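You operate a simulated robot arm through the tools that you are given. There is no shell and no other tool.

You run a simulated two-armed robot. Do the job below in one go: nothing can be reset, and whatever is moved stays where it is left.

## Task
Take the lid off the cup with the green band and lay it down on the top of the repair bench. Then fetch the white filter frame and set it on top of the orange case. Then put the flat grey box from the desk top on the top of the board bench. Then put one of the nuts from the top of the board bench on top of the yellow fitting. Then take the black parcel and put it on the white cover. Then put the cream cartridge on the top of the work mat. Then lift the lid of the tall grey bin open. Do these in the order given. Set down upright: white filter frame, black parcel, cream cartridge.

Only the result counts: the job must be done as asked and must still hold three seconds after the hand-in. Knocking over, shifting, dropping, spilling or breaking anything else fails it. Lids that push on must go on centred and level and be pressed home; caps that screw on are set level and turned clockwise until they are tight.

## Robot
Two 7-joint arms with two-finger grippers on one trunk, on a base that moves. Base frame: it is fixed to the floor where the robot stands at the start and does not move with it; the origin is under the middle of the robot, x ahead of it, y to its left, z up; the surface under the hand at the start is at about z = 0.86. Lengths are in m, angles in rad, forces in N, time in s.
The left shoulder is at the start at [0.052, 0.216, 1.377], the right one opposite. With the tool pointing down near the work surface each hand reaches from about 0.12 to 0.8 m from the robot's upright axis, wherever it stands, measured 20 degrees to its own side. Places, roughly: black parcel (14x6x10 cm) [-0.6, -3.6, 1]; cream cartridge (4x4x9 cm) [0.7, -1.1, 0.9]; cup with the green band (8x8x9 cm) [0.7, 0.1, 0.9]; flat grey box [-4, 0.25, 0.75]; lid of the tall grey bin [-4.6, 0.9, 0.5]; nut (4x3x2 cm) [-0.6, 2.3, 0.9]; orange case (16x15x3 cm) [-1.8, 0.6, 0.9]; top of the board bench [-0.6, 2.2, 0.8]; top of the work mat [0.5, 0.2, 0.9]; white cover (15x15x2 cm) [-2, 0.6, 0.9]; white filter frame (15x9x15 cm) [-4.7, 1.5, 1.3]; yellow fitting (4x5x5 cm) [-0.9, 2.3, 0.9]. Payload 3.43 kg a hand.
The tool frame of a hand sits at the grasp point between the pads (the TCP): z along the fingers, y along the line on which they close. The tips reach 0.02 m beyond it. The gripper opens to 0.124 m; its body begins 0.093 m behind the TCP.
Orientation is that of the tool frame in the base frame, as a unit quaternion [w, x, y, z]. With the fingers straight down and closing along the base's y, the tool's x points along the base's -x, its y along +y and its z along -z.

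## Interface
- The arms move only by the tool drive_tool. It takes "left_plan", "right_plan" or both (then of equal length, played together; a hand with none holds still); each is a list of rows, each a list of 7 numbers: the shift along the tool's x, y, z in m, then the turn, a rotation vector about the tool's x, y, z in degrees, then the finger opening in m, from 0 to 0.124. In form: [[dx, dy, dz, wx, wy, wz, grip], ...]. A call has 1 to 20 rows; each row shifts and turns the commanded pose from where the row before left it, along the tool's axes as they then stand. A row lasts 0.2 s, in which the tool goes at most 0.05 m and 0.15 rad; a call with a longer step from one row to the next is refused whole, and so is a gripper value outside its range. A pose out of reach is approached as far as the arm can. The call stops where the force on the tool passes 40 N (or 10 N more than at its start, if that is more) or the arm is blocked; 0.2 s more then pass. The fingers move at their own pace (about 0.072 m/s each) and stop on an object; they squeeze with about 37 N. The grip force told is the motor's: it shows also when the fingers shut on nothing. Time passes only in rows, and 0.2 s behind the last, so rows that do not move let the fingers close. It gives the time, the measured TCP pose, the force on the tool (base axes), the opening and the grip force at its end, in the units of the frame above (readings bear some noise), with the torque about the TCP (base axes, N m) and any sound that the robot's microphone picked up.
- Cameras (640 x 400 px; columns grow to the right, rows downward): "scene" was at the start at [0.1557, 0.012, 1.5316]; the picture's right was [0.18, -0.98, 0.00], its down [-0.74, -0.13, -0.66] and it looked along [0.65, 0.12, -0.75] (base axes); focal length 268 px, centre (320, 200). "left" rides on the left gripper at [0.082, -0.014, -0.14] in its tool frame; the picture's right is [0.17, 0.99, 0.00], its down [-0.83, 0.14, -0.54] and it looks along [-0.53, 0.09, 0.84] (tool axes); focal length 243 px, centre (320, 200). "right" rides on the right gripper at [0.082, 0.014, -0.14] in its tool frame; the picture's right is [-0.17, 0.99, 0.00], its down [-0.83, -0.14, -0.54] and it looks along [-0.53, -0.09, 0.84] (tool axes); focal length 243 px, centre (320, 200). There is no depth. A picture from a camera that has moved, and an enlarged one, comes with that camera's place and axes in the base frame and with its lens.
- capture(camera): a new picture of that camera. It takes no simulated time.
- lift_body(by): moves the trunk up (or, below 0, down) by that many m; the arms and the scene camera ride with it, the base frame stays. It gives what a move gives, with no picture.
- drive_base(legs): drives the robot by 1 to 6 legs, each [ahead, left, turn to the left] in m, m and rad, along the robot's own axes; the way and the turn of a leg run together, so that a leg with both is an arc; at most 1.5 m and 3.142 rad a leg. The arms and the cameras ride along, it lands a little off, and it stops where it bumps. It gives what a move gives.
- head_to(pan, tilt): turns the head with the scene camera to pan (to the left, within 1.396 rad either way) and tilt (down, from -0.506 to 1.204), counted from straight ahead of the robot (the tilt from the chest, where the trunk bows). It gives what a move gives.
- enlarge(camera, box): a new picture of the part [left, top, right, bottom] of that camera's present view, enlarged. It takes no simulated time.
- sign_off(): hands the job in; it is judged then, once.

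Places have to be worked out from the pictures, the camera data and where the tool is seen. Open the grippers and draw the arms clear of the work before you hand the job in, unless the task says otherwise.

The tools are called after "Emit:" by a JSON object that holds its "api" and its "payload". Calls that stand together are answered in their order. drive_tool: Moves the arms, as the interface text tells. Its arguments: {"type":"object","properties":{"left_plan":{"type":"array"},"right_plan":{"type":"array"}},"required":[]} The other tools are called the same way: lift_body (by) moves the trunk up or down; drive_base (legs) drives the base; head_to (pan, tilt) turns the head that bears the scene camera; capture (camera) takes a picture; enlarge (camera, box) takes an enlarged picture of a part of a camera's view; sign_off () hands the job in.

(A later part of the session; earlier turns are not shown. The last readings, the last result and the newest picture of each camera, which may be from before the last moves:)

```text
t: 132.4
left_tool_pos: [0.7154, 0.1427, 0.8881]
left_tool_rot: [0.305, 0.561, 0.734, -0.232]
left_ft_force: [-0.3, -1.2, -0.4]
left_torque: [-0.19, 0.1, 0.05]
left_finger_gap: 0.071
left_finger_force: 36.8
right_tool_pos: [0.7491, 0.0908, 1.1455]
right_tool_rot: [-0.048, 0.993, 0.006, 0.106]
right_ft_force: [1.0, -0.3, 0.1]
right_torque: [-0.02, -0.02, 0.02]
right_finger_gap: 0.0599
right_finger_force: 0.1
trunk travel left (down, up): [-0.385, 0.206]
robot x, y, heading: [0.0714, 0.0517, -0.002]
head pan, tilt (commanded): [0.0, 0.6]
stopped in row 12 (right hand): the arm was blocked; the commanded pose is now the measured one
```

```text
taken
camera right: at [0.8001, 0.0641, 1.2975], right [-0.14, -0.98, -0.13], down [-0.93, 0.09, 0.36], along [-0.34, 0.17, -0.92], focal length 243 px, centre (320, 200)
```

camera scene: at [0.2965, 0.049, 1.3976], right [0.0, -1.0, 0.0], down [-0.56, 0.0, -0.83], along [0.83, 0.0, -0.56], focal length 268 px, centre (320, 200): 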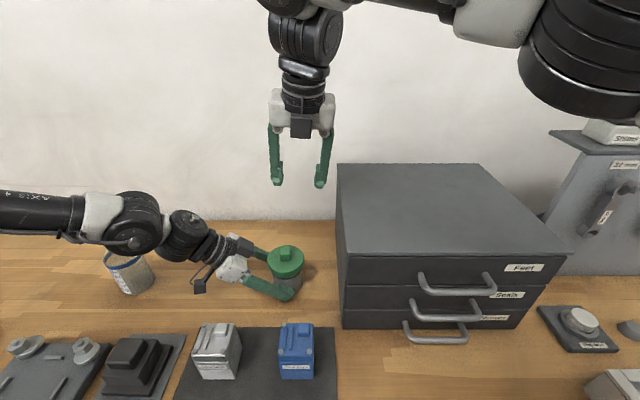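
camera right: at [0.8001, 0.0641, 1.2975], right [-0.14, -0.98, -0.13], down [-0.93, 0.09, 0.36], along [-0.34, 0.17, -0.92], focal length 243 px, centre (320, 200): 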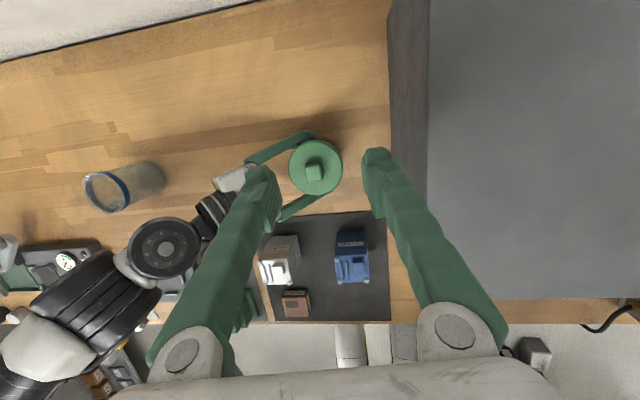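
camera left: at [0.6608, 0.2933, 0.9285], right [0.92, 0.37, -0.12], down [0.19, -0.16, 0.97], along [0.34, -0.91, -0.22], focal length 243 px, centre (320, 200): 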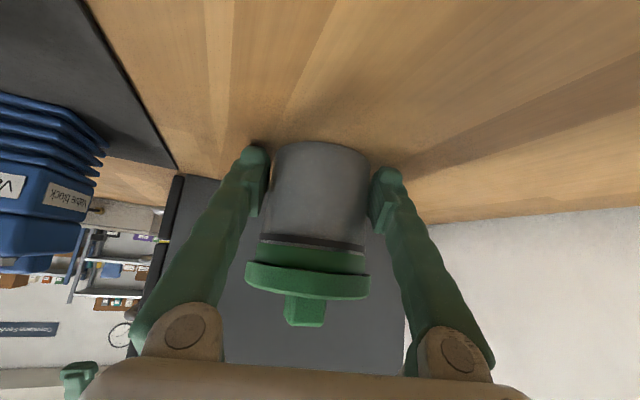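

The right arm reports being blocked near (0.749, 0.091, 1.146) although nothing is at the hand, so its elbow or forearm may touch the robot itself. I look toward the right arm.

Emit:
{"api": "head_to", "payload": {"pan": -0.7, "tilt": 0.0}}

Emit:
{"api": "capture", "payload": {"camera": "scene"}}

Emit:
{"api": "head_to", "payload": {"pan": -1.3, "tilt": 0.3}}

Emit:
{"api": "capture", "payload": {"camera": "scene"}}

```text
t: 133.4
left_tool_pos: [0.716, 0.1432, 0.8888]
left_tool_rot: [0.305, 0.56, 0.735, -0.231]
left_ft_force: [-0.8, 1.2, 1.1]
left_torque: [-0.06, 0.17, -0.05]
left_finger_gap: 0.0711
left_finger_force: 36.6
right_tool_pos: [0.7489, 0.0913, 1.1455]
right_tool_rot: [-0.048, 0.993, 0.006, 0.106]
right_ft_force: [-0.5, 0.0, -0.1]
right_torque: [0.01, -0.05, 0.01]
right_finger_gap: 0.0601
right_finger_force: 0.0
trunk travel left (down, up): [-0.385, 0.206]
robot x, y, heading: [0.0744, 0.0468, -0.0]
head pan, tilt (commanded): [-0.7, 0.0]
```

```text
taken
camera scene: at [0.2768, -0.0081, 1.4528], right [-0.64, -0.77, 0.0], down [0.0, 0.0, -1.0], along [0.77, -0.64, 0.0], focal length 268 px, centre (320, 200)
```

scene: 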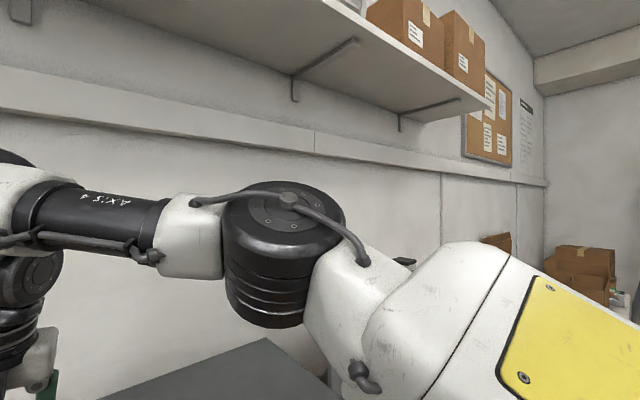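

```text
t: 134.4
left_tool_pos: [0.7149, 0.1432, 0.8874]
left_tool_rot: [0.304, 0.561, 0.734, -0.231]
left_ft_force: [-0.7, 1.5, 0.1]
left_torque: [-0.01, 0.09, -0.03]
left_finger_gap: 0.071
left_finger_force: 37.2
right_tool_pos: [0.7501, 0.0915, 1.146]
right_tool_rot: [-0.046, 0.993, 0.006, 0.106]
right_ft_force: [0.3, 0.6, 0.3]
right_torque: [0.02, -0.01, 0.0]
right_finger_gap: 0.06
right_finger_force: 0.1
trunk travel left (down, up): [-0.385, 0.206]
robot x, y, heading: [0.067, 0.0553, -0.001]
head pan, tilt (commanded): [-1.3, 0.3]
```

```text
taken
camera scene: at [0.233, -0.0402, 1.4252], right [-0.96, -0.27, 0.0], down [-0.08, 0.28, -0.96], along [0.26, -0.92, -0.3], focal length 268 px, centre (320, 200)
```

scene: 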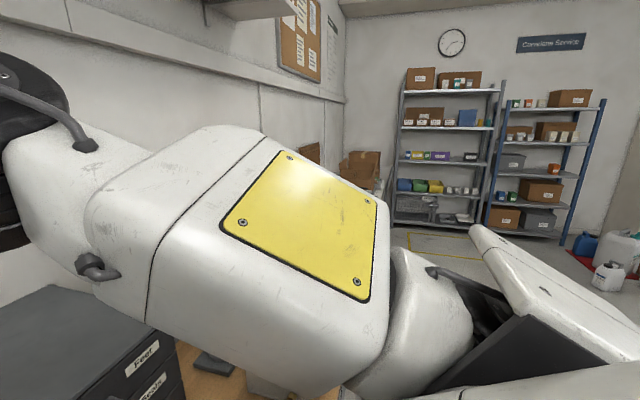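

I see no contact around the right arm; it may simply have lagged in a fast joint change. I try a short slow move left and down, correcting its attitude slightly.

Emit:
{"api": "drive_tool", "payload": {"right_plan": [[0, 0, 0, 0, 0, 0, 0.06], [-0.01, -0.02, 0.01, 0, 0, 0, 0.06], [-0.01, -0.015, 0.01, 0, 0, 0, 0.06]]}}

```text
t: 135.2
left_tool_pos: [0.7141, 0.143, 0.8868]
left_tool_rot: [0.305, 0.561, 0.734, -0.232]
left_ft_force: [-0.1, 0.4, -0.3]
left_torque: [0.01, 0.13, 0.0]
left_finger_gap: 0.0708
left_finger_force: 37.4
right_tool_pos: [0.741, 0.1162, 1.1294]
right_tool_rot: [-0.056, 0.993, -0.009, 0.103]
right_ft_force: [1.2, -0.1, -0.2]
right_torque: [-0.02, -0.01, -0.02]
right_finger_gap: 0.0599
right_finger_force: 0.1
trunk travel left (down, up): [-0.385, 0.206]
robot x, y, heading: [0.0719, 0.0486, 0.001]
head pan, tilt (commanded): [-1.3, 0.3]
```

It moved freely, with a small attitude drift (about 9°). I correct the attitude in place.

Emit:
{"api": "drive_tool", "payload": {"right_plan": [[0, 0, 0, -2.5, -0.1, -3.75, 0.06], [0, 0, 0, -2.5, -0.1, -3.75, 0.06], [0, 0, 0, 0, 0, 0, 0.06]]}}

Emit:
{"api": "capture", "payload": {"camera": "right"}}

```text
t: 135.8
left_tool_pos: [0.7148, 0.1439, 0.8867]
left_tool_rot: [0.305, 0.56, 0.734, -0.232]
left_ft_force: [-0.3, -1.1, 1.5]
left_torque: [-0.13, 0.13, 0.08]
left_finger_gap: 0.0708
left_finger_force: 37.1
right_tool_pos: [0.7706, 0.0746, 1.1735]
right_tool_rot: [-0.073, 0.992, -0.006, 0.107]
right_ft_force: [0.1, 1.0, -0.2]
right_torque: [0.0, 0.02, 0.0]
right_finger_gap: 0.0602
right_finger_force: 0.1
trunk travel left (down, up): [-0.385, 0.206]
robot x, y, heading: [0.0717, 0.052, -0.004]
head pan, tilt (commanded): [-1.3, 0.3]
stopped in row 2 (right hand): the arm was blocked; the commanded pose is now the measured one
```

```text
taken
camera right: at [0.8204, 0.0379, 1.3236], right [-0.16, -0.97, -0.18], down [-0.93, 0.08, 0.36], along [-0.34, 0.22, -0.91], focal length 243 px, centre (320, 200)
```

right: 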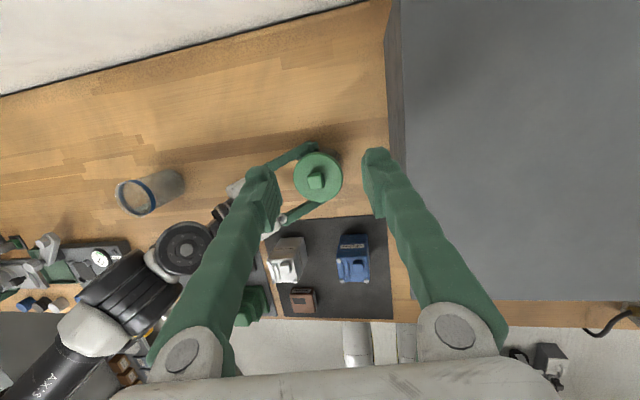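

Rotating here is blocked, evidently the roll's other end. At this inward place a yaw of ~84° (closing along x) is mid-range and still square to the knob, so I back the right hand off to the right above the drawers to turn it there.

Emit:
{"api": "drive_tool", "payload": {"right_plan": [[-0.0133, 0.0387, -0.0149, 0, 0, 0, 0.06], [-0.0133, 0.0387, -0.0149, 0, 0, 0, 0.06], [-0.0133, 0.0387, -0.0149, 0, 0, 0, 0.06], [-0.0133, 0.0387, -0.0149, 0, 0, 0, 0.06], [-0.0133, 0.0387, -0.0149, 0, 0, 0, 0.06]]}}

```text
t: 137.1
left_tool_pos: [0.7154, 0.1426, 0.8875]
left_tool_rot: [0.304, 0.561, 0.735, -0.231]
left_ft_force: [1.2, -1.2, 1.3]
left_torque: [-0.07, 0.12, 0.08]
left_finger_gap: 0.0707
left_finger_force: 36.6
right_tool_pos: [0.6895, -0.1262, 1.2007]
right_tool_rot: [-0.07, 0.992, -0.003, 0.108]
right_ft_force: [0.0, -0.2, -0.6]
right_torque: [0.03, -0.03, -0.02]
right_finger_gap: 0.0597
right_finger_force: 0.1
trunk travel left (down, up): [-0.385, 0.206]
robot x, y, heading: [0.0675, 0.052, -0.0]
head pan, tilt (commanded): [-1.3, 0.3]
```

I turn the right hand -97° about its own axis in place.

Emit:
{"api": "drive_tool", "payload": {"right_plan": [[0, 0, 0, 0, 0, -8.1, 0.06], [0, 0, 0, 0, 0, -8.1, 0.06], [0, 0, 0, 0, 0, -8.1, 0.06], [0, 0, 0, 0, 0, -8.1, 0.06], [0, 0, 0, 0, 0, -8.1, 0.06], [0, 0, 0, 0, 0, -8.1, 0.06], [0, 0, 0, 0, 0, -8.1, 0.06], [0, 0, 0, 0, 0, -8.1, 0.06], [0, 0, 0, 0, 0, -8.1, 0.06], [0, 0, 0, 0, 0, -8.1, 0.06], [0, 0, 0, 0, 0, -8.1, 0.06], [0, 0, 0, 0, 0, -8.1, 0.06]]}}

```text
t: 139.7
left_tool_pos: [0.7162, 0.1421, 0.8871]
left_tool_rot: [0.305, 0.561, 0.734, -0.232]
left_ft_force: [-0.9, -1.5, 2.0]
left_torque: [-0.12, 0.23, 0.03]
left_finger_gap: 0.0708
left_finger_force: 36.8
right_tool_pos: [0.6899, -0.1229, 1.2014]
right_tool_rot: [0.035, 0.657, 0.743, 0.125]
right_ft_force: [-0.2, 0.6, 0.8]
right_torque: [0.01, 0.01, 0.02]
right_finger_gap: 0.0599
right_finger_force: 0.0
trunk travel left (down, up): [-0.385, 0.206]
robot x, y, heading: [0.0702, 0.0492, -0.0]
head pan, tilt (commanded): [-1.3, 0.3]
```

That went smoothly. I now add the tilt so the fingers lean 20° towards +y about the closing axis (wrist staying to the right).

Emit:
{"api": "drive_tool", "payload": {"right_plan": [[0, 0, 0, 4.35, 4.42, 1.1, 0.06], [0, 0, 0, 4.35, 4.42, 1.1, 0.06], [0, 0, 0, 4.35, 4.42, 1.1, 0.06]]}}

```text
t: 140.4
left_tool_pos: [0.7149, 0.1449, 0.8872]
left_tool_rot: [0.305, 0.561, 0.734, -0.232]
left_ft_force: [-0.6, -0.6, 3.3]
left_torque: [-0.14, 0.26, -0.07]
left_finger_gap: 0.0707
left_finger_force: 36.3
right_tool_pos: [0.6901, -0.1236, 1.2018]
right_tool_rot: [-0.13, 0.66, 0.73, 0.116]
right_ft_force: [0.3, 0.1, 0.4]
right_torque: [0.01, 0.01, -0.01]
right_finger_gap: 0.0598
right_finger_force: 0.1
trunk travel left (down, up): [-0.385, 0.206]
robot x, y, heading: [0.0713, 0.0484, -0.001]
head pan, tilt (commanded): [-1.3, 0.3]
```

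Attitude reached. I move the right hand left to above the knob at z ≈ 1.16.

Emit:
{"api": "drive_tool", "payload": {"right_plan": [[0.0367, 0.0097, 0.0205, 0, 0, 0, 0.06], [0.0367, 0.0097, 0.0205, 0, 0, 0, 0.06], [0.0367, 0.0097, 0.0205, 0, 0, 0, 0.06], [0.0367, 0.0097, 0.0205, 0, 0, 0, 0.06], [0.0367, 0.0097, 0.0205, 0, 0, 0, 0.06], [0.0367, 0.0097, 0.0205, 0, 0, 0, 0.06]]}}

Emit:
{"api": "head_to", "payload": {"pan": 0.1, "tilt": 0.6}}

Emit:
{"api": "capture", "payload": {"camera": "scene"}}

Emit:
{"api": "capture", "payload": {"camera": "right"}}

```text
t: 141.8
left_tool_pos: [0.716, 0.1447, 0.8883]
left_tool_rot: [0.304, 0.561, 0.734, -0.231]
left_ft_force: [1.1, -0.7, 0.7]
left_torque: [0.22, 0.1, -0.02]
left_finger_gap: 0.0702
left_finger_force: 36.9
right_tool_pos: [0.7289, 0.1216, 1.1751]
right_tool_rot: [-0.138, 0.665, 0.723, 0.13]
right_ft_force: [0.5, 0.6, 0.2]
right_torque: [-0.06, 0.0, 0.0]
right_finger_gap: 0.0601
right_finger_force: 0.1
trunk travel left (down, up): [-0.385, 0.206]
robot x, y, heading: [0.0689, 0.0527, -0.002]
head pan, tilt (commanded): [-1.3, 0.3]
```

```text
t: 143.4
left_tool_pos: [0.7162, 0.1429, 0.8872]
left_tool_rot: [0.304, 0.561, 0.734, -0.232]
left_ft_force: [1.1, -1.4, 2.3]
left_torque: [-0.17, 0.18, 0.06]
left_finger_gap: 0.0703
left_finger_force: 37.3
right_tool_pos: [0.7297, 0.1192, 1.1702]
right_tool_rot: [-0.139, 0.666, 0.721, 0.126]
right_ft_force: [-1.0, 0.1, -0.9]
right_torque: [0.02, 0.02, 0.0]
right_finger_gap: 0.06
right_finger_force: 0.1
trunk travel left (down, up): [-0.385, 0.206]
robot x, y, heading: [0.073, 0.0524, 0.006]
head pan, tilt (commanded): [0.099, 0.6]
```

```text
taken
camera scene: at [0.2959, 0.058, 1.3976], right [0.1, -1.0, 0.0], down [-0.56, -0.06, -0.83], along [0.82, 0.08, -0.56], focal length 268 px, centre (320, 200)
```

scene: 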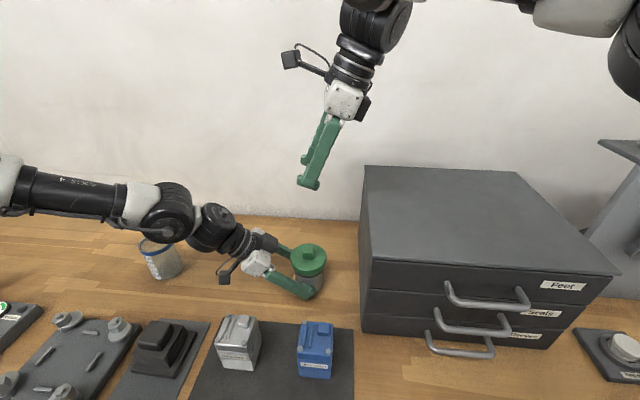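

```text
taken
camera right: at [0.7409, 0.1445, 1.3308], right [1.0, -0.07, -0.06], down [-0.06, -0.98, 0.19], along [-0.08, -0.19, -0.98], focal length 243 px, centre (320, 200)
```

right: 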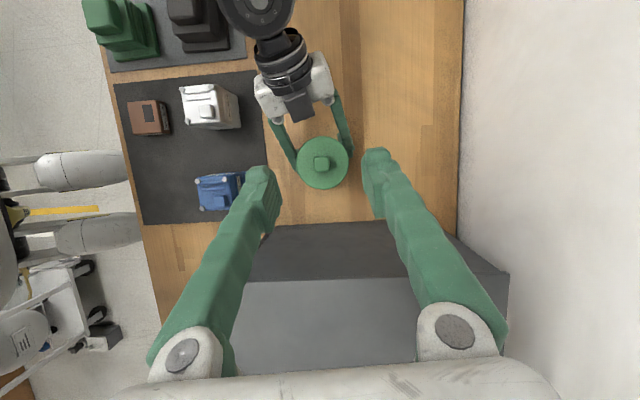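

Very good view from the right hand: the lid with its knob lies just beyond the fingertips. I enlarge it to align the fingers with the knob.

Emit:
{"api": "enlarge", "payload": {"camera": "right", "box": [280, 120, 370, 200]}}

```text
5.00 times, centred on (325, 160) of right
camera zoom: at [0.7409, 0.1445, 1.3308], right [1.0, -0.07, -0.06], down [-0.06, -0.98, 0.19], along [-0.08, -0.19, -0.98], focal length 1213 px, centre (295, 400)
```

zoom: 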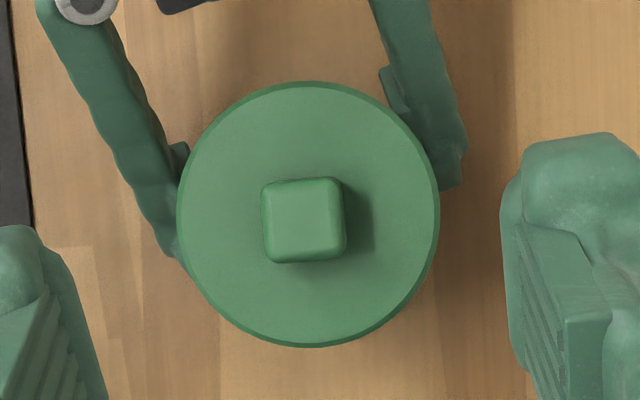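

The knob's edges lie at azimuth ≈ 4°, matching the finger axis (4.7°), and its centre is at about (0.718, 0.129). I descend to z ≈ 1.0 above it.

Emit:
{"api": "drive_tool", "payload": {"right_plan": [[-0.0106, -0.002, 0.0323, 0, 0, 0, 0.06], [-0.0106, -0.002, 0.0323, 0, 0, 0, 0.06], [-0.0106, -0.002, 0.0323, 0, 0, 0, 0.06], [-0.0106, -0.002, 0.0323, 0, 0, 0, 0.06], [-0.0106, -0.002, 0.0323, 0, 0, 0, 0.06]]}}

Emit:
{"api": "capture", "payload": {"camera": "right"}}

Emit:
{"api": "enlarge", "payload": {"camera": "scene", "box": [230, 160, 390, 310]}}

```text
t: 144.6
left_tool_pos: [0.7166, 0.1429, 0.8876]
left_tool_rot: [0.305, 0.561, 0.734, -0.231]
left_ft_force: [-2.6, 0.3, 3.5]
left_torque: [-0.1, 0.26, -0.04]
left_finger_gap: 0.0706
left_finger_force: 36.9
right_tool_pos: [0.7121, 0.1354, 0.9919]
right_tool_rot: [-0.13, 0.66, 0.731, 0.114]
right_ft_force: [0.1, 0.0, 0.3]
right_torque: [0.0, 0.0, 0.03]
right_finger_gap: 0.0601
right_finger_force: 0.0
trunk travel left (down, up): [-0.385, 0.206]
robot x, y, heading: [0.0685, 0.0493, -0.003]
head pan, tilt (commanded): [0.099, 0.6]
```

```text
taken
camera right: at [0.7221, 0.1657, 1.1507], right [1.0, -0.05, -0.06], down [-0.04, -0.97, 0.22], along [-0.07, -0.22, -0.97], focal length 243 px, centre (320, 200)
```

right: 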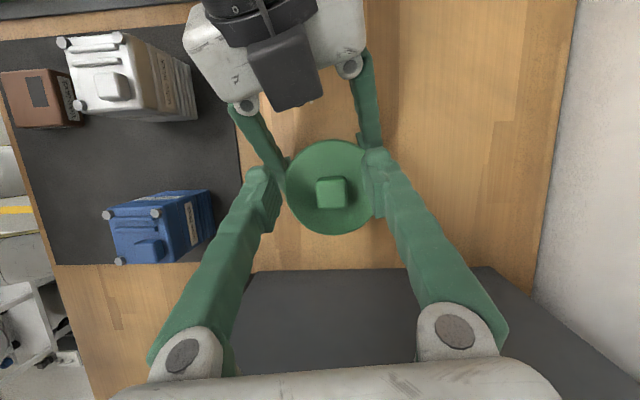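

```text
2.67 times, centred on (310, 235) of scene
camera zoom: at [0.2958, 0.0584, 1.3976], right [0.1, -1.0, 0.0], down [-0.56, -0.06, -0.83], along [0.82, 0.08, -0.56], focal length 714 px, centre (347, 107)
```

zoom: 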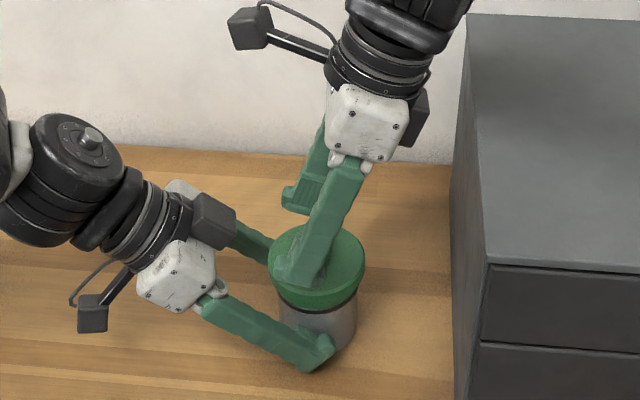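

The knob is at about (0.718, 0.130); the hand is 6 mm off. I correct and descend to z ≈ 0.970 so the tips stay just above the disc.

Emit:
{"api": "drive_tool", "payload": {"right_plan": [[-0.0066, 0.0027, 0.0094, 0, 0, 0, 0.06], [-0.0066, 0.0027, 0.0094, 0, 0, 0, 0.06], [0, 0, 0, 0, 0, 0, 0.06]]}}

Emit:
{"api": "capture", "payload": {"camera": "right"}}

Emit:
{"api": "enlarge", "payload": {"camera": "scene", "box": [270, 200, 350, 290]}}

```text
t: 145.4
left_tool_pos: [0.7156, 0.1433, 0.8876]
left_tool_rot: [0.305, 0.56, 0.735, -0.23]
left_ft_force: [7.2, -6.6, -6.1]
left_torque: [-0.01, 0.98, 0.59]
left_finger_gap: 0.0702
left_finger_force: 36.7
right_tool_pos: [0.7181, 0.1297, 0.9725]
right_tool_rot: [-0.129, 0.659, 0.731, 0.119]
right_ft_force: [-2.7, 3.7, 23.5]
right_torque: [-0.02, -0.31, -0.28]
right_finger_gap: 0.0587
right_finger_force: 0.0
trunk travel left (down, up): [-0.385, 0.206]
robot x, y, heading: [0.0697, 0.0557, 0.003]
head pan, tilt (commanded): [0.099, 0.6]
```

```text
taken
camera right: at [0.728, 0.1597, 1.1316], right [1.0, -0.05, -0.06], down [-0.04, -0.97, 0.22], along [-0.07, -0.22, -0.97], focal length 243 px, centre (320, 200)
```

right: 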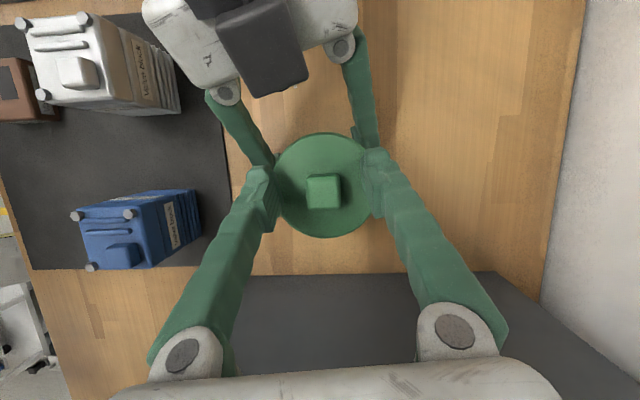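

```text
4.44 times, centred on (310, 245) of scene
camera zoom: at [0.2952, 0.0579, 1.3979], right [0.1, -1.0, 0.0], down [-0.56, -0.06, -0.83], along [0.82, 0.08, -0.56], focal length 1190 px, centre (364, 0)
```

zoom: 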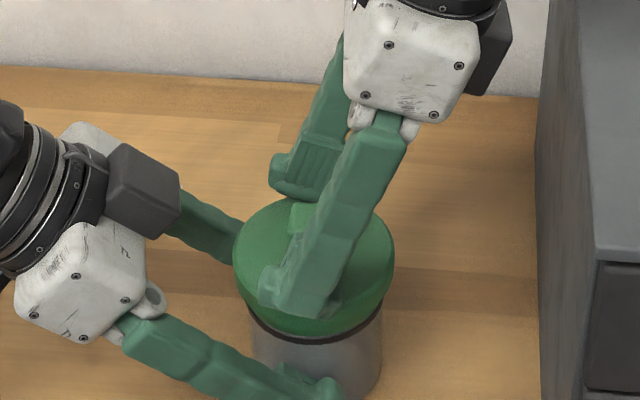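

The right fingertips press on the disc (23 N up), so I raise the right hand 5 mm and then close on the knob.

Emit:
{"api": "drive_tool", "payload": {"right_plan": [[0.0009, 0, -0.0024, 0, 0, 0, 0.06], [0.0009, 0, -0.0024, 0, 0, 0, 0.06], [0, 0, 0, 0, 0, 0, 0.06]]}}

```text
t: 146.2
left_tool_pos: [0.7147, 0.1446, 0.8873]
left_tool_rot: [0.304, 0.561, 0.734, -0.231]
left_ft_force: [-1.0, -0.3, 1.5]
left_torque: [-0.05, 0.19, 0.03]
left_finger_gap: 0.0702
left_finger_force: 36.5
right_tool_pos: [0.7166, 0.1291, 0.9726]
right_tool_rot: [-0.129, 0.661, 0.731, 0.113]
right_ft_force: [-0.2, -0.5, 0.8]
right_torque: [-0.03, -0.03, 0.06]
right_finger_gap: 0.0602
right_finger_force: 0.1
trunk travel left (down, up): [-0.385, 0.206]
robot x, y, heading: [0.066, 0.0517, -0.002]
head pan, tilt (commanded): [0.099, 0.6]
```

The contact is relieved (0.8 N). Now I close the right fingers on the knob.

Emit:
{"api": "drive_tool", "payload": {"right_plan": [[0, 0, 0, 0, 0, 0, 0.0], [0, 0, 0, 0, 0, 0, 0.0], [0, 0, 0, 0, 0, 0, 0.0], [0, 0, 0, 0, 0, 0, 0.0]]}}

Emit:
{"api": "capture", "payload": {"camera": "right"}}

```text
t: 147.2
left_tool_pos: [0.716, 0.1426, 0.8874]
left_tool_rot: [0.304, 0.561, 0.734, -0.231]
left_ft_force: [-2.5, 1.2, 1.9]
left_torque: [-0.17, 0.1, 0.04]
left_finger_gap: 0.0695
left_finger_force: 36.4
right_tool_pos: [0.7172, 0.128, 0.9734]
right_tool_rot: [-0.13, 0.66, 0.731, 0.115]
right_ft_force: [2.3, -1.7, -0.3]
right_torque: [-0.01, -0.04, -0.03]
right_finger_gap: 0.0222
right_finger_force: 37.1
trunk travel left (down, up): [-0.385, 0.206]
robot x, y, heading: [0.0718, 0.0527, -0.001]
head pan, tilt (commanded): [0.099, 0.6]
heard: snap
```

```text
taken
camera right: at [0.7278, 0.1592, 1.1337], right [1.0, -0.05, -0.06], down [-0.04, -0.97, 0.22], along [-0.07, -0.22, -0.97], focal length 243 px, centre (320, 200)
```

right: 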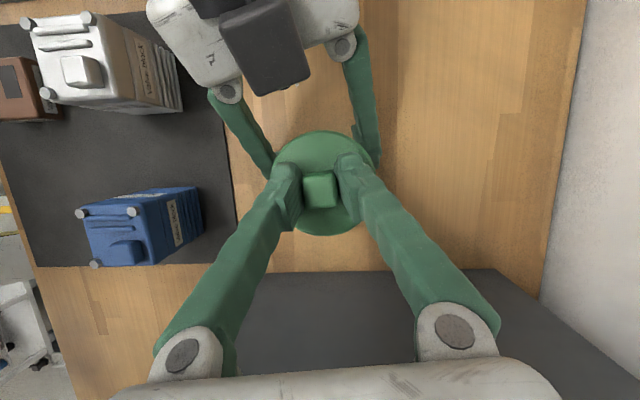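

The knob is gripped (0.022 m) and a "snap" was heard - likely the lid's catch. I lift the right hand gently, 5 mm at a time.

Emit:
{"api": "drive_tool", "payload": {"right_plan": [[0.0017, 0, -0.0047, 0, 0, 0, 0.0], [0.0017, 0, -0.0047, 0, 0, 0, 0.0]]}}

Emit:
{"api": "enlarge", "payload": {"camera": "scene", "box": [270, 200, 350, 290]}}

```text
t: 147.8
left_tool_pos: [0.7159, 0.144, 0.8881]
left_tool_rot: [0.305, 0.56, 0.734, -0.232]
left_ft_force: [-1.2, 0.4, 1.6]
left_torque: [-0.12, 0.2, 0.0]
left_finger_gap: 0.0696
left_finger_force: 37.5
right_tool_pos: [0.717, 0.128, 0.9837]
right_tool_rot: [-0.13, 0.66, 0.731, 0.114]
right_ft_force: [-0.2, -0.2, 0.2]
right_torque: [-0.02, 0.02, 0.05]
right_finger_gap: 0.0221
right_finger_force: 36.6
trunk travel left (down, up): [-0.385, 0.206]
robot x, y, heading: [0.0736, 0.0527, 0.006]
head pan, tilt (commanded): [0.099, 0.6]
```

```text
4.44 times, centred on (310, 245) of scene
camera zoom: at [0.2957, 0.0582, 1.3977], right [0.1, -1.0, 0.0], down [-0.56, -0.06, -0.83], along [0.82, 0.08, -0.56], focal length 1190 px, centre (364, 0)
```

zoom: 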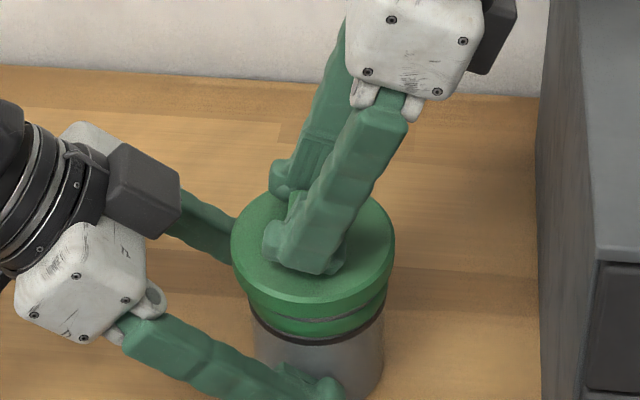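

The lid has come free - the cup's green band is now visible under it. I lift the lid up another 0.12 m.

Emit:
{"api": "drive_tool", "payload": {"right_plan": [[0.0103, 0, -0.0282, 0, 0, 0, 0.0], [0.0103, 0, -0.0282, 0, 0, 0, 0.0], [0.0137, 0, -0.0376, 0, 0, 0, 0.0], [0.0103, 0, -0.0282, 0, 0, 0, 0.0]]}}

Emit:
{"api": "capture", "payload": {"camera": "scene"}}

Emit:
{"api": "capture", "payload": {"camera": "left"}}

```text
t: 148.8
left_tool_pos: [0.7144, 0.1427, 0.8878]
left_tool_rot: [0.304, 0.561, 0.734, -0.232]
left_ft_force: [-0.7, 1.1, 3.6]
left_torque: [-0.09, 0.21, 0.01]
left_finger_gap: 0.0695
left_finger_force: 37.6
right_tool_pos: [0.7171, 0.1283, 1.1152]
right_tool_rot: [-0.13, 0.66, 0.731, 0.114]
right_ft_force: [0.6, 0.0, -0.1]
right_torque: [0.01, 0.03, -0.01]
right_finger_gap: 0.0223
right_finger_force: 37.1
trunk travel left (down, up): [-0.385, 0.206]
robot x, y, heading: [0.0701, 0.0515, -0.001]
head pan, tilt (commanded): [0.099, 0.6]
```

```text
taken
camera scene: at [0.2954, 0.0585, 1.3977], right [0.1, -0.99, 0.0], down [-0.56, -0.06, -0.83], along [0.82, 0.08, -0.56], focal length 268 px, centre (320, 200)
```

scene: 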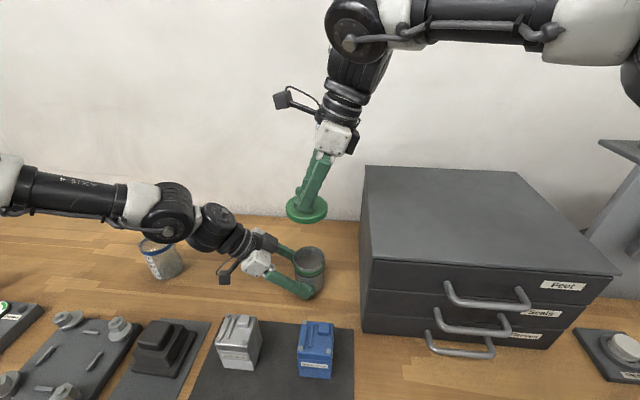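

```text
taken
camera left: at [0.6611, 0.2931, 0.9287], right [0.92, 0.37, -0.12], down [0.19, -0.16, 0.97], along [0.34, -0.91, -0.22], focal length 243 px, centre (320, 200)
```

left: 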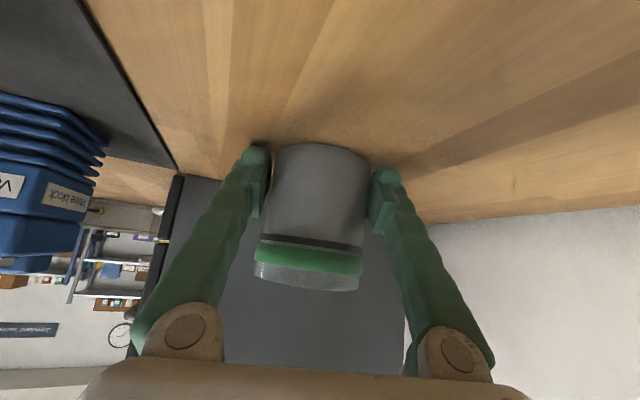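

The lid is off and the cup stays held. I carry the lid with the right hand back towards the free wood in front of the drawers, about (0.46, -0.12).

Emit:
{"api": "drive_tool", "payload": {"right_plan": [[-0.0155, -0.0382, -0.0083, 0, 0, 0, 0.0], [-0.0155, -0.0382, -0.0083, 0, 0, 0, 0.0], [-0.0155, -0.0382, -0.0083, 0, 0, 0, 0.0], [-0.0155, -0.0382, -0.0083, 0, 0, 0, 0.0], [-0.0155, -0.0382, -0.0083, 0, 0, 0, 0.0], [-0.0155, -0.0382, -0.0083, 0, 0, 0, 0.0], [-0.0382, -0.0131, 0.0207, 0, 0, 0, 0.0], [-0.0382, -0.0131, 0.0207, 0, 0, 0, 0.0], [-0.0382, -0.0131, 0.0207, 0, 0, 0, 0.0], [-0.0382, -0.0131, 0.0207, 0, 0, 0, 0.0]]}}

Emit:
{"api": "head_to", "payload": {"pan": -0.2, "tilt": 0.9}}

Emit:
{"api": "capture", "payload": {"camera": "scene"}}

Emit:
{"api": "capture", "payload": {"camera": "right"}}

```text
t: 151.0
left_tool_pos: [0.7155, 0.1422, 0.8881]
left_tool_rot: [0.305, 0.561, 0.734, -0.231]
left_ft_force: [-0.3, 0.5, 1.4]
left_torque: [-0.07, 0.14, 0.0]
left_finger_gap: 0.0695
left_finger_force: 37.0
right_tool_pos: [0.4587, -0.1196, 1.0013]
right_tool_rot: [-0.13, 0.66, 0.731, 0.115]
right_ft_force: [0.5, -0.7, -0.7]
right_torque: [-0.04, -0.01, 0.02]
right_finger_gap: 0.022
right_finger_force: 37.5
trunk travel left (down, up): [-0.385, 0.206]
robot x, y, heading: [0.0689, 0.0531, 0.003]
head pan, tilt (commanded): [0.099, 0.6]
```

```text
t: 151.8
left_tool_pos: [0.716, 0.1437, 0.8874]
left_tool_rot: [0.305, 0.561, 0.734, -0.232]
left_ft_force: [-0.3, -1.2, 1.5]
left_torque: [-0.13, 0.12, 0.04]
left_finger_gap: 0.0697
left_finger_force: 36.8
right_tool_pos: [0.4587, -0.1185, 1.0008]
right_tool_rot: [-0.129, 0.66, 0.731, 0.115]
right_ft_force: [-0.5, 0.7, -0.5]
right_torque: [0.02, -0.03, 0.0]
right_finger_gap: 0.0223
right_finger_force: 36.5
trunk travel left (down, up): [-0.385, 0.206]
robot x, y, heading: [0.0709, 0.0524, -0.004]
head pan, tilt (commanded): [-0.201, 0.901]
```

```text
taken
camera scene: at [0.282, 0.0343, 1.3729], right [-0.2, -0.98, 0.0], down [-0.77, 0.16, -0.62], along [0.61, -0.12, -0.78], focal length 268 px, centre (320, 200)
```

scene: 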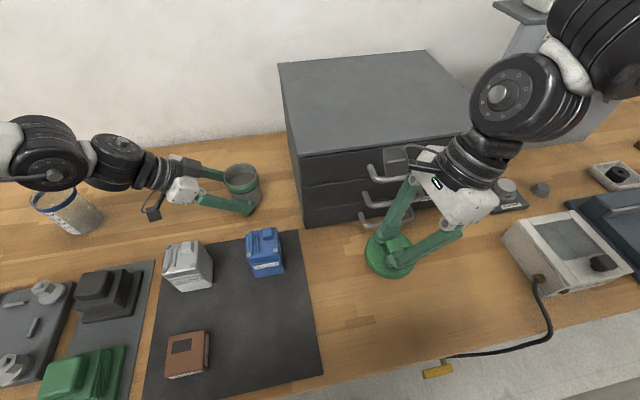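

```text
taken
camera right: at [0.47, -0.088, 1.1601], right [1.0, -0.05, -0.06], down [-0.04, -0.97, 0.22], along [-0.07, -0.22, -0.97], focal length 243 px, centre (320, 200)
```

right: 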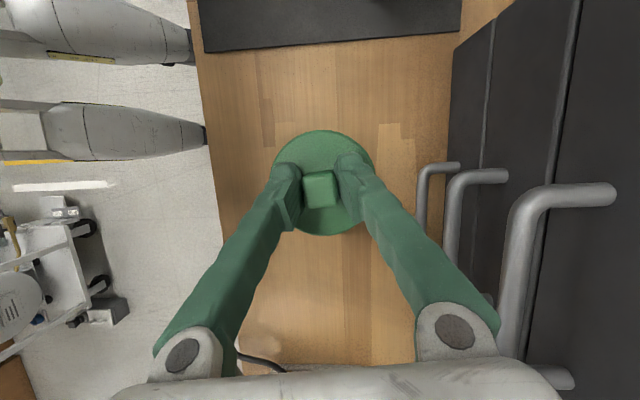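

The lid hangs over clear wood. I shift it 3 cm toward the front edge to stay clear of the drawer handles and lower it to TCP z ≈ 0.915.

Emit:
{"api": "drive_tool", "payload": {"right_plan": [[-0.0087, -0.0099, 0.027, 0, 0, 0, 0.0], [-0.0087, -0.0099, 0.027, 0, 0, 0, 0.0], [-0.0087, -0.0099, 0.027, 0, 0, 0, 0.0]]}}

Emit:
{"api": "enlarge", "payload": {"camera": "scene", "box": [320, 180, 480, 310]}}

```text
t: 152.6
left_tool_pos: [0.7157, 0.1437, 0.8871]
left_tool_rot: [0.304, 0.561, 0.734, -0.232]
left_ft_force: [-1.2, -0.6, 2.0]
left_torque: [-0.13, 0.18, 0.01]
left_finger_gap: 0.0695
left_finger_force: 37.0
right_tool_pos: [0.4311, -0.1196, 0.9153]
right_tool_rot: [-0.13, 0.66, 0.731, 0.115]
right_ft_force: [0.1, 0.5, -0.2]
right_torque: [0.01, -0.03, -0.03]
right_finger_gap: 0.0223
right_finger_force: 36.0
trunk travel left (down, up): [-0.385, 0.206]
robot x, y, heading: [0.07, 0.053, 0.001]
head pan, tilt (commanded): [-0.201, 0.901]
```

```text
3.08 times, centred on (400, 245) of scene
camera zoom: at [0.2817, 0.0342, 1.3729], right [-0.2, -0.98, 0.0], down [-0.77, 0.16, -0.62], along [0.61, -0.12, -0.78], focal length 824 px, centre (74, 62)
```

zoom: 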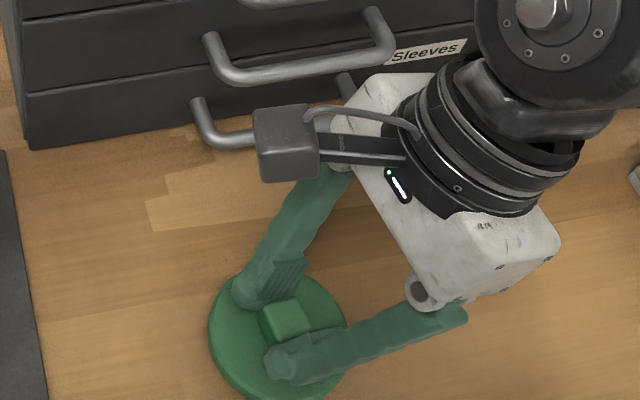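

No contact yet. I lower in small steps of 3 mm, watching the force.

Emit:
{"api": "drive_tool", "payload": {"right_plan": [[-0.001, 0, 0.0028, 0, 0, 0, 0.0], [-0.001, 0, 0.0028, 0, 0, 0, 0.0]]}}

```text
t: 153.2
left_tool_pos: [0.7164, 0.1421, 0.887]
left_tool_rot: [0.305, 0.561, 0.734, -0.232]
left_ft_force: [-0.2, -0.6, 2.2]
left_torque: [-0.15, 0.17, 0.0]
left_finger_gap: 0.0692
left_finger_force: 36.8
right_tool_pos: [0.43, -0.1179, 0.9095]
right_tool_rot: [-0.129, 0.66, 0.731, 0.115]
right_ft_force: [0.3, -0.8, -0.2]
right_torque: [-0.01, -0.02, -0.01]
right_finger_gap: 0.0222
right_finger_force: 37.2
trunk travel left (down, up): [-0.385, 0.206]
robot x, y, heading: [0.0671, 0.0483, 0.002]
head pan, tilt (commanded): [-0.201, 0.901]
```

Emit:
{"api": "drive_tool", "payload": {"right_plan": [[-0.001, 0, 0.0028, 0, 0, 0, 0.0], [-0.001, 0, 0.0028, 0, 0, 0, 0.0]]}}

```text
t: 153.8
left_tool_pos: [0.7152, 0.1433, 0.8873]
left_tool_rot: [0.305, 0.561, 0.734, -0.232]
left_ft_force: [0.0, -0.6, 3.2]
left_torque: [-0.1, 0.19, 0.04]
left_finger_gap: 0.0692
left_finger_force: 37.0
right_tool_pos: [0.4292, -0.1184, 0.9042]
right_tool_rot: [-0.129, 0.66, 0.732, 0.114]
right_ft_force: [-0.3, -1.2, -0.4]
right_torque: [0.02, 0.01, -0.02]
right_finger_gap: 0.0221
right_finger_force: 36.7
trunk travel left (down, up): [-0.385, 0.206]
robot x, y, heading: [0.0708, 0.0486, -0.003]
head pan, tilt (commanded): [-0.201, 0.901]
```

Still free at z 0.904. I go on down in 2 mm steps.

Emit:
{"api": "drive_tool", "payload": {"right_plan": [[-0.0007, 0, 0.0019, 0, 0, 0, 0.0], [-0.0007, 0, 0.0019, 0, 0, 0, 0.0]]}}

```text
t: 154.4
left_tool_pos: [0.7158, 0.1428, 0.8871]
left_tool_rot: [0.305, 0.561, 0.734, -0.232]
left_ft_force: [-0.2, 0.1, 2.6]
left_torque: [-0.12, 0.17, 0.0]
left_finger_gap: 0.0694
left_finger_force: 37.3
right_tool_pos: [0.4299, -0.1191, 0.8999]
right_tool_rot: [-0.128, 0.66, 0.731, 0.115]
right_ft_force: [-0.2, 0.3, -0.8]
right_torque: [0.03, -0.02, -0.02]
right_finger_gap: 0.0221
right_finger_force: 36.5
trunk travel left (down, up): [-0.385, 0.206]
robot x, y, heading: [0.0723, 0.0497, -0.003]
head pan, tilt (commanded): [-0.201, 0.901]
```

Still no contact at 0.900; I continue 2 mm at a time.

Emit:
{"api": "drive_tool", "payload": {"right_plan": [[-0.0007, 0, 0.0019, 0, 0, 0, 0.0], [-0.0007, 0, 0.0019, 0, 0, 0, 0.0]]}}

```text
t: 155.0
left_tool_pos: [0.7151, 0.1429, 0.8882]
left_tool_rot: [0.305, 0.561, 0.734, -0.231]
left_ft_force: [2.1, -0.7, 0.2]
left_torque: [-0.09, 0.1, 0.01]
left_finger_gap: 0.069
left_finger_force: 36.7
right_tool_pos: [0.4308, -0.1191, 0.8964]
right_tool_rot: [-0.129, 0.66, 0.731, 0.115]
right_ft_force: [-0.1, -0.5, 8.8]
right_torque: [-0.34, 0.22, 0.05]
right_finger_gap: 0.0224
right_finger_force: 37.0
trunk travel left (down, up): [-0.385, 0.206]
robot x, y, heading: [0.0712, 0.0509, 0.0]
head pan, tilt (commanded): [-0.201, 0.901]
```

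Contact with the bench (8.8 N at z 0.896): the lid is down. I ease up 1 mm and open the right fingers.

Emit:
{"api": "drive_tool", "payload": {"right_plan": [[0.0003, 0, -0.001, 0, 0, 0, 0.0], [0, 0, 0, 0, 0, 0, 0.06], [0, 0, 0, 0, 0, 0, 0.06], [0, 0, 0, 0, 0, 0, 0.06], [0.0137, 0, -0.0376, 0, 0, 0, 0.06], [0.0137, 0, -0.0376, 0, 0, 0, 0.06], [0.0137, 0, -0.0376, 0, 0, 0, 0.06], [0.0137, 0, -0.0376, 0, 0, 0, 0.06], [0.0137, 0, -0.0376, 0, 0, 0, 0.06]]}}

Emit:
{"api": "capture", "payload": {"camera": "scene"}}

Emit:
{"api": "capture", "payload": {"camera": "right"}}

```text
t: 157.0
left_tool_pos: [0.7155, 0.1436, 0.8866]
left_tool_rot: [0.304, 0.561, 0.734, -0.232]
left_ft_force: [-1.1, 2.6, 3.2]
left_torque: [-0.09, 0.24, -0.05]
left_finger_gap: 0.069
left_finger_force: 37.1
right_tool_pos: [0.4334, -0.1186, 0.9263]
right_tool_rot: [-0.129, 0.661, 0.73, 0.115]
right_ft_force: [0.7, 0.2, -0.7]
right_torque: [0.04, 0.0, -0.02]
right_finger_gap: 0.0599
right_finger_force: 0.2
right hand out of reach, approached as far as the arm can: row 5, 6, 7, 8, 9
trunk travel left (down, up): [-0.385, 0.206]
robot x, y, heading: [0.0714, 0.0527, -0.002]
head pan, tilt (commanded): [-0.201, 0.901]
```

```text
taken
camera scene: at [0.2816, 0.0346, 1.3729], right [-0.2, -0.98, 0.0], down [-0.77, 0.16, -0.62], along [0.61, -0.12, -0.78], focal length 268 px, centre (320, 200)
```

scene: 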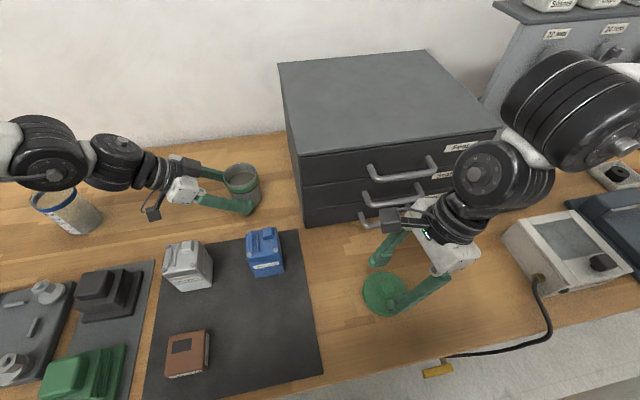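

```text
taken
camera right: at [0.4436, -0.088, 1.0854], right [1.0, -0.05, -0.06], down [-0.04, -0.97, 0.22], along [-0.07, -0.22, -0.97], focal length 243 px, centre (320, 200)
```

right: 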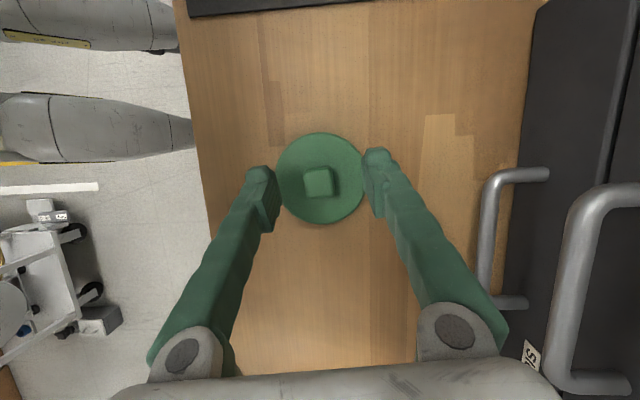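

The lid lies flat on the bench and the right fingers are clear above it. Now I release the cup with the left hand and draw it straight back along its approach line.

Emit:
{"api": "drive_tool", "payload": {"left_plan": [[0, 0, 0, 0, 0, 0, 0.124], [0, 0, 0, 0, 0, 0, 0.124], [0, 0, 0, 0, 0, 0, 0.124], [0, 0, 0, 0, 0, 0, 0.124], [0, 0, -0.03, 0, 0, 0, 0.124], [0, 0, -0.04, 0, 0, 0, 0.124], [0, 0, -0.04, 0, 0, 0, 0.124], [0, 0, -0.04, 0, 0, 0, 0.124], [0, 0, -0.04, 0, 0, 0, 0.124]]}}

Emit:
{"api": "head_to", "payload": {"pan": 0.1, "tilt": 0.75}}

Emit:
{"api": "capture", "payload": {"camera": "scene"}}

```text
t: 159.0
left_tool_pos: [0.6791, 0.2724, 1.0209]
left_tool_rot: [0.305, 0.561, 0.734, -0.232]
left_ft_force: [-0.9, -0.4, -1.1]
left_torque: [-0.02, 0.0, 0.03]
left_finger_gap: 0.124
left_finger_force: 0.1
right_tool_pos: [0.4325, -0.1184, 0.9262]
right_tool_rot: [-0.13, 0.66, 0.731, 0.115]
right_ft_force: [0.5, -0.3, -0.5]
right_torque: [0.02, -0.02, -0.03]
right_finger_gap: 0.0603
right_finger_force: 0.0
trunk travel left (down, up): [-0.385, 0.206]
robot x, y, heading: [0.0698, 0.051, 0.004]
head pan, tilt (commanded): [-0.201, 0.901]
```

```text
t: 159.8
left_tool_pos: [0.6793, 0.273, 1.021]
left_tool_rot: [0.305, 0.561, 0.734, -0.232]
left_ft_force: [-0.2, 0.3, 0.6]
left_torque: [0.0, -0.01, 0.02]
left_finger_gap: 0.1243
left_finger_force: 0.1
right_tool_pos: [0.4337, -0.1195, 0.9265]
right_tool_rot: [-0.13, 0.661, 0.73, 0.115]
right_ft_force: [0.2, -0.3, 0.2]
right_torque: [0.0, 0.01, -0.01]
right_finger_gap: 0.0604
right_finger_force: 0.0
trunk travel left (down, up): [-0.385, 0.206]
robot x, y, heading: [0.07, 0.0522, 0.003]
head pan, tilt (commanded): [0.099, 0.75]
```

```text
taken
camera scene: at [0.2907, 0.0576, 1.3847], right [0.1, -1.0, 0.0], down [-0.68, -0.07, -0.73], along [0.73, 0.07, -0.68], focal length 268 px, centre (320, 200)
```

scene: 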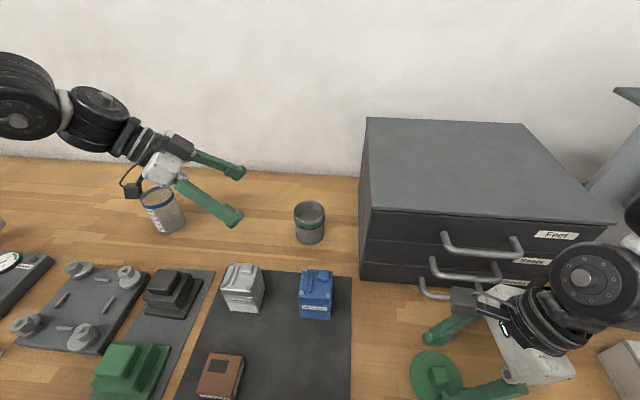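

The cup stands open and upright in its place, lid on the bench. I raise the trunk 0.12 m so both hands rise, then back away from the bench.

Emit:
{"api": "lift_body", "payload": {"by": 0.12}}

Emit:
{"api": "capture", "payload": {"camera": "right"}}

```text
t: 161.3
left_tool_pos: [0.6798, 0.2732, 1.1408]
left_tool_rot: [0.304, 0.56, 0.735, -0.232]
left_ft_force: [0.0, 0.6, 0.1]
left_torque: [0.06, 0.01, 0.02]
left_finger_gap: 0.1242
left_finger_force: 0.0
right_tool_pos: [0.432, -0.1176, 1.044]
right_tool_rot: [-0.13, 0.66, 0.731, 0.114]
right_ft_force: [0.2, 0.2, 0.0]
right_torque: [0.03, -0.02, 0.0]
right_finger_gap: 0.0602
right_finger_force: 0.0
trunk travel left (down, up): [-0.505, 0.086]
robot x, y, heading: [0.0698, 0.0514, 0.002]
head pan, tilt (commanded): [0.099, 0.75]
```

```text
taken
camera right: at [0.4433, -0.0875, 1.2038], right [1.0, -0.05, -0.06], down [-0.04, -0.97, 0.22], along [-0.07, -0.22, -0.97], focal length 243 px, centre (320, 200)
```

right: 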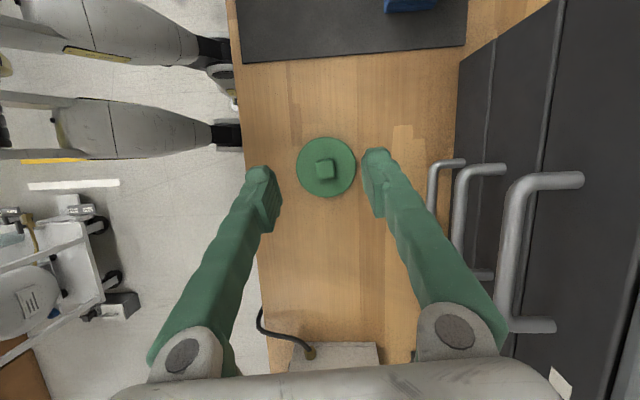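

Both hands are clear. I back off 0.55 m from the bench into the open floor.

Emit:
{"api": "drive_base", "payload": {"legs": [[-0.55, 0.0, 0.0]]}}

Emit:
{"api": "head_to", "payload": {"pan": 1.35, "tilt": 0.3}}

Emit:
{"api": "capture", "payload": {"camera": "scene"}}

```text
t: 165.1
left_tool_pos: [0.1385, 0.273, 1.1417]
left_tool_rot: [0.304, 0.562, 0.733, -0.232]
left_ft_force: [-0.7, -0.5, 0.7]
left_torque: [0.0, -0.02, 0.0]
left_finger_gap: 0.1239
left_finger_force: 0.1
right_tool_pos: [-0.1105, -0.1182, 1.0455]
right_tool_rot: [-0.129, 0.662, 0.73, 0.115]
right_ft_force: [0.9, 1.0, 0.6]
right_torque: [0.0, -0.03, 0.0]
right_finger_gap: 0.0597
right_finger_force: 0.0
trunk travel left (down, up): [-0.505, 0.086]
robot x, y, heading: [-0.4711, 0.0493, -0.002]
head pan, tilt (commanded): [0.099, 0.75]
```

```text
t: 166.5
left_tool_pos: [0.1365, 0.273, 1.1412]
left_tool_rot: [0.304, 0.562, 0.733, -0.233]
left_ft_force: [0.1, 0.8, -0.6]
left_torque: [0.01, 0.0, -0.01]
left_finger_gap: 0.1238
left_finger_force: 0.1
right_tool_pos: [-0.1115, -0.1181, 1.0451]
right_tool_rot: [-0.129, 0.66, 0.731, 0.115]
right_ft_force: [0.3, 0.4, 0.8]
right_torque: [-0.02, -0.01, 0.0]
right_finger_gap: 0.06
right_finger_force: 0.1
trunk travel left (down, up): [-0.505, 0.086]
robot x, y, heading: [-0.4763, 0.0513, -0.002]
head pan, tilt (commanded): [1.349, 0.3]
```

```text
taken
camera scene: at [-0.3595, 0.141, 1.5562], right [0.97, -0.22, 0.0], down [-0.07, -0.29, -0.96], along [0.21, 0.93, -0.3], focal length 268 px, centre (320, 200)
```

scene: 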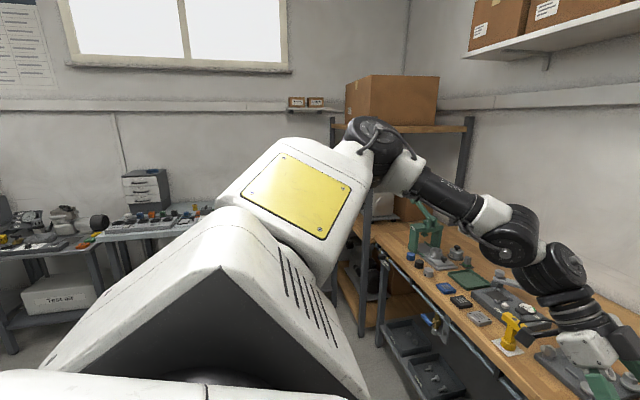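

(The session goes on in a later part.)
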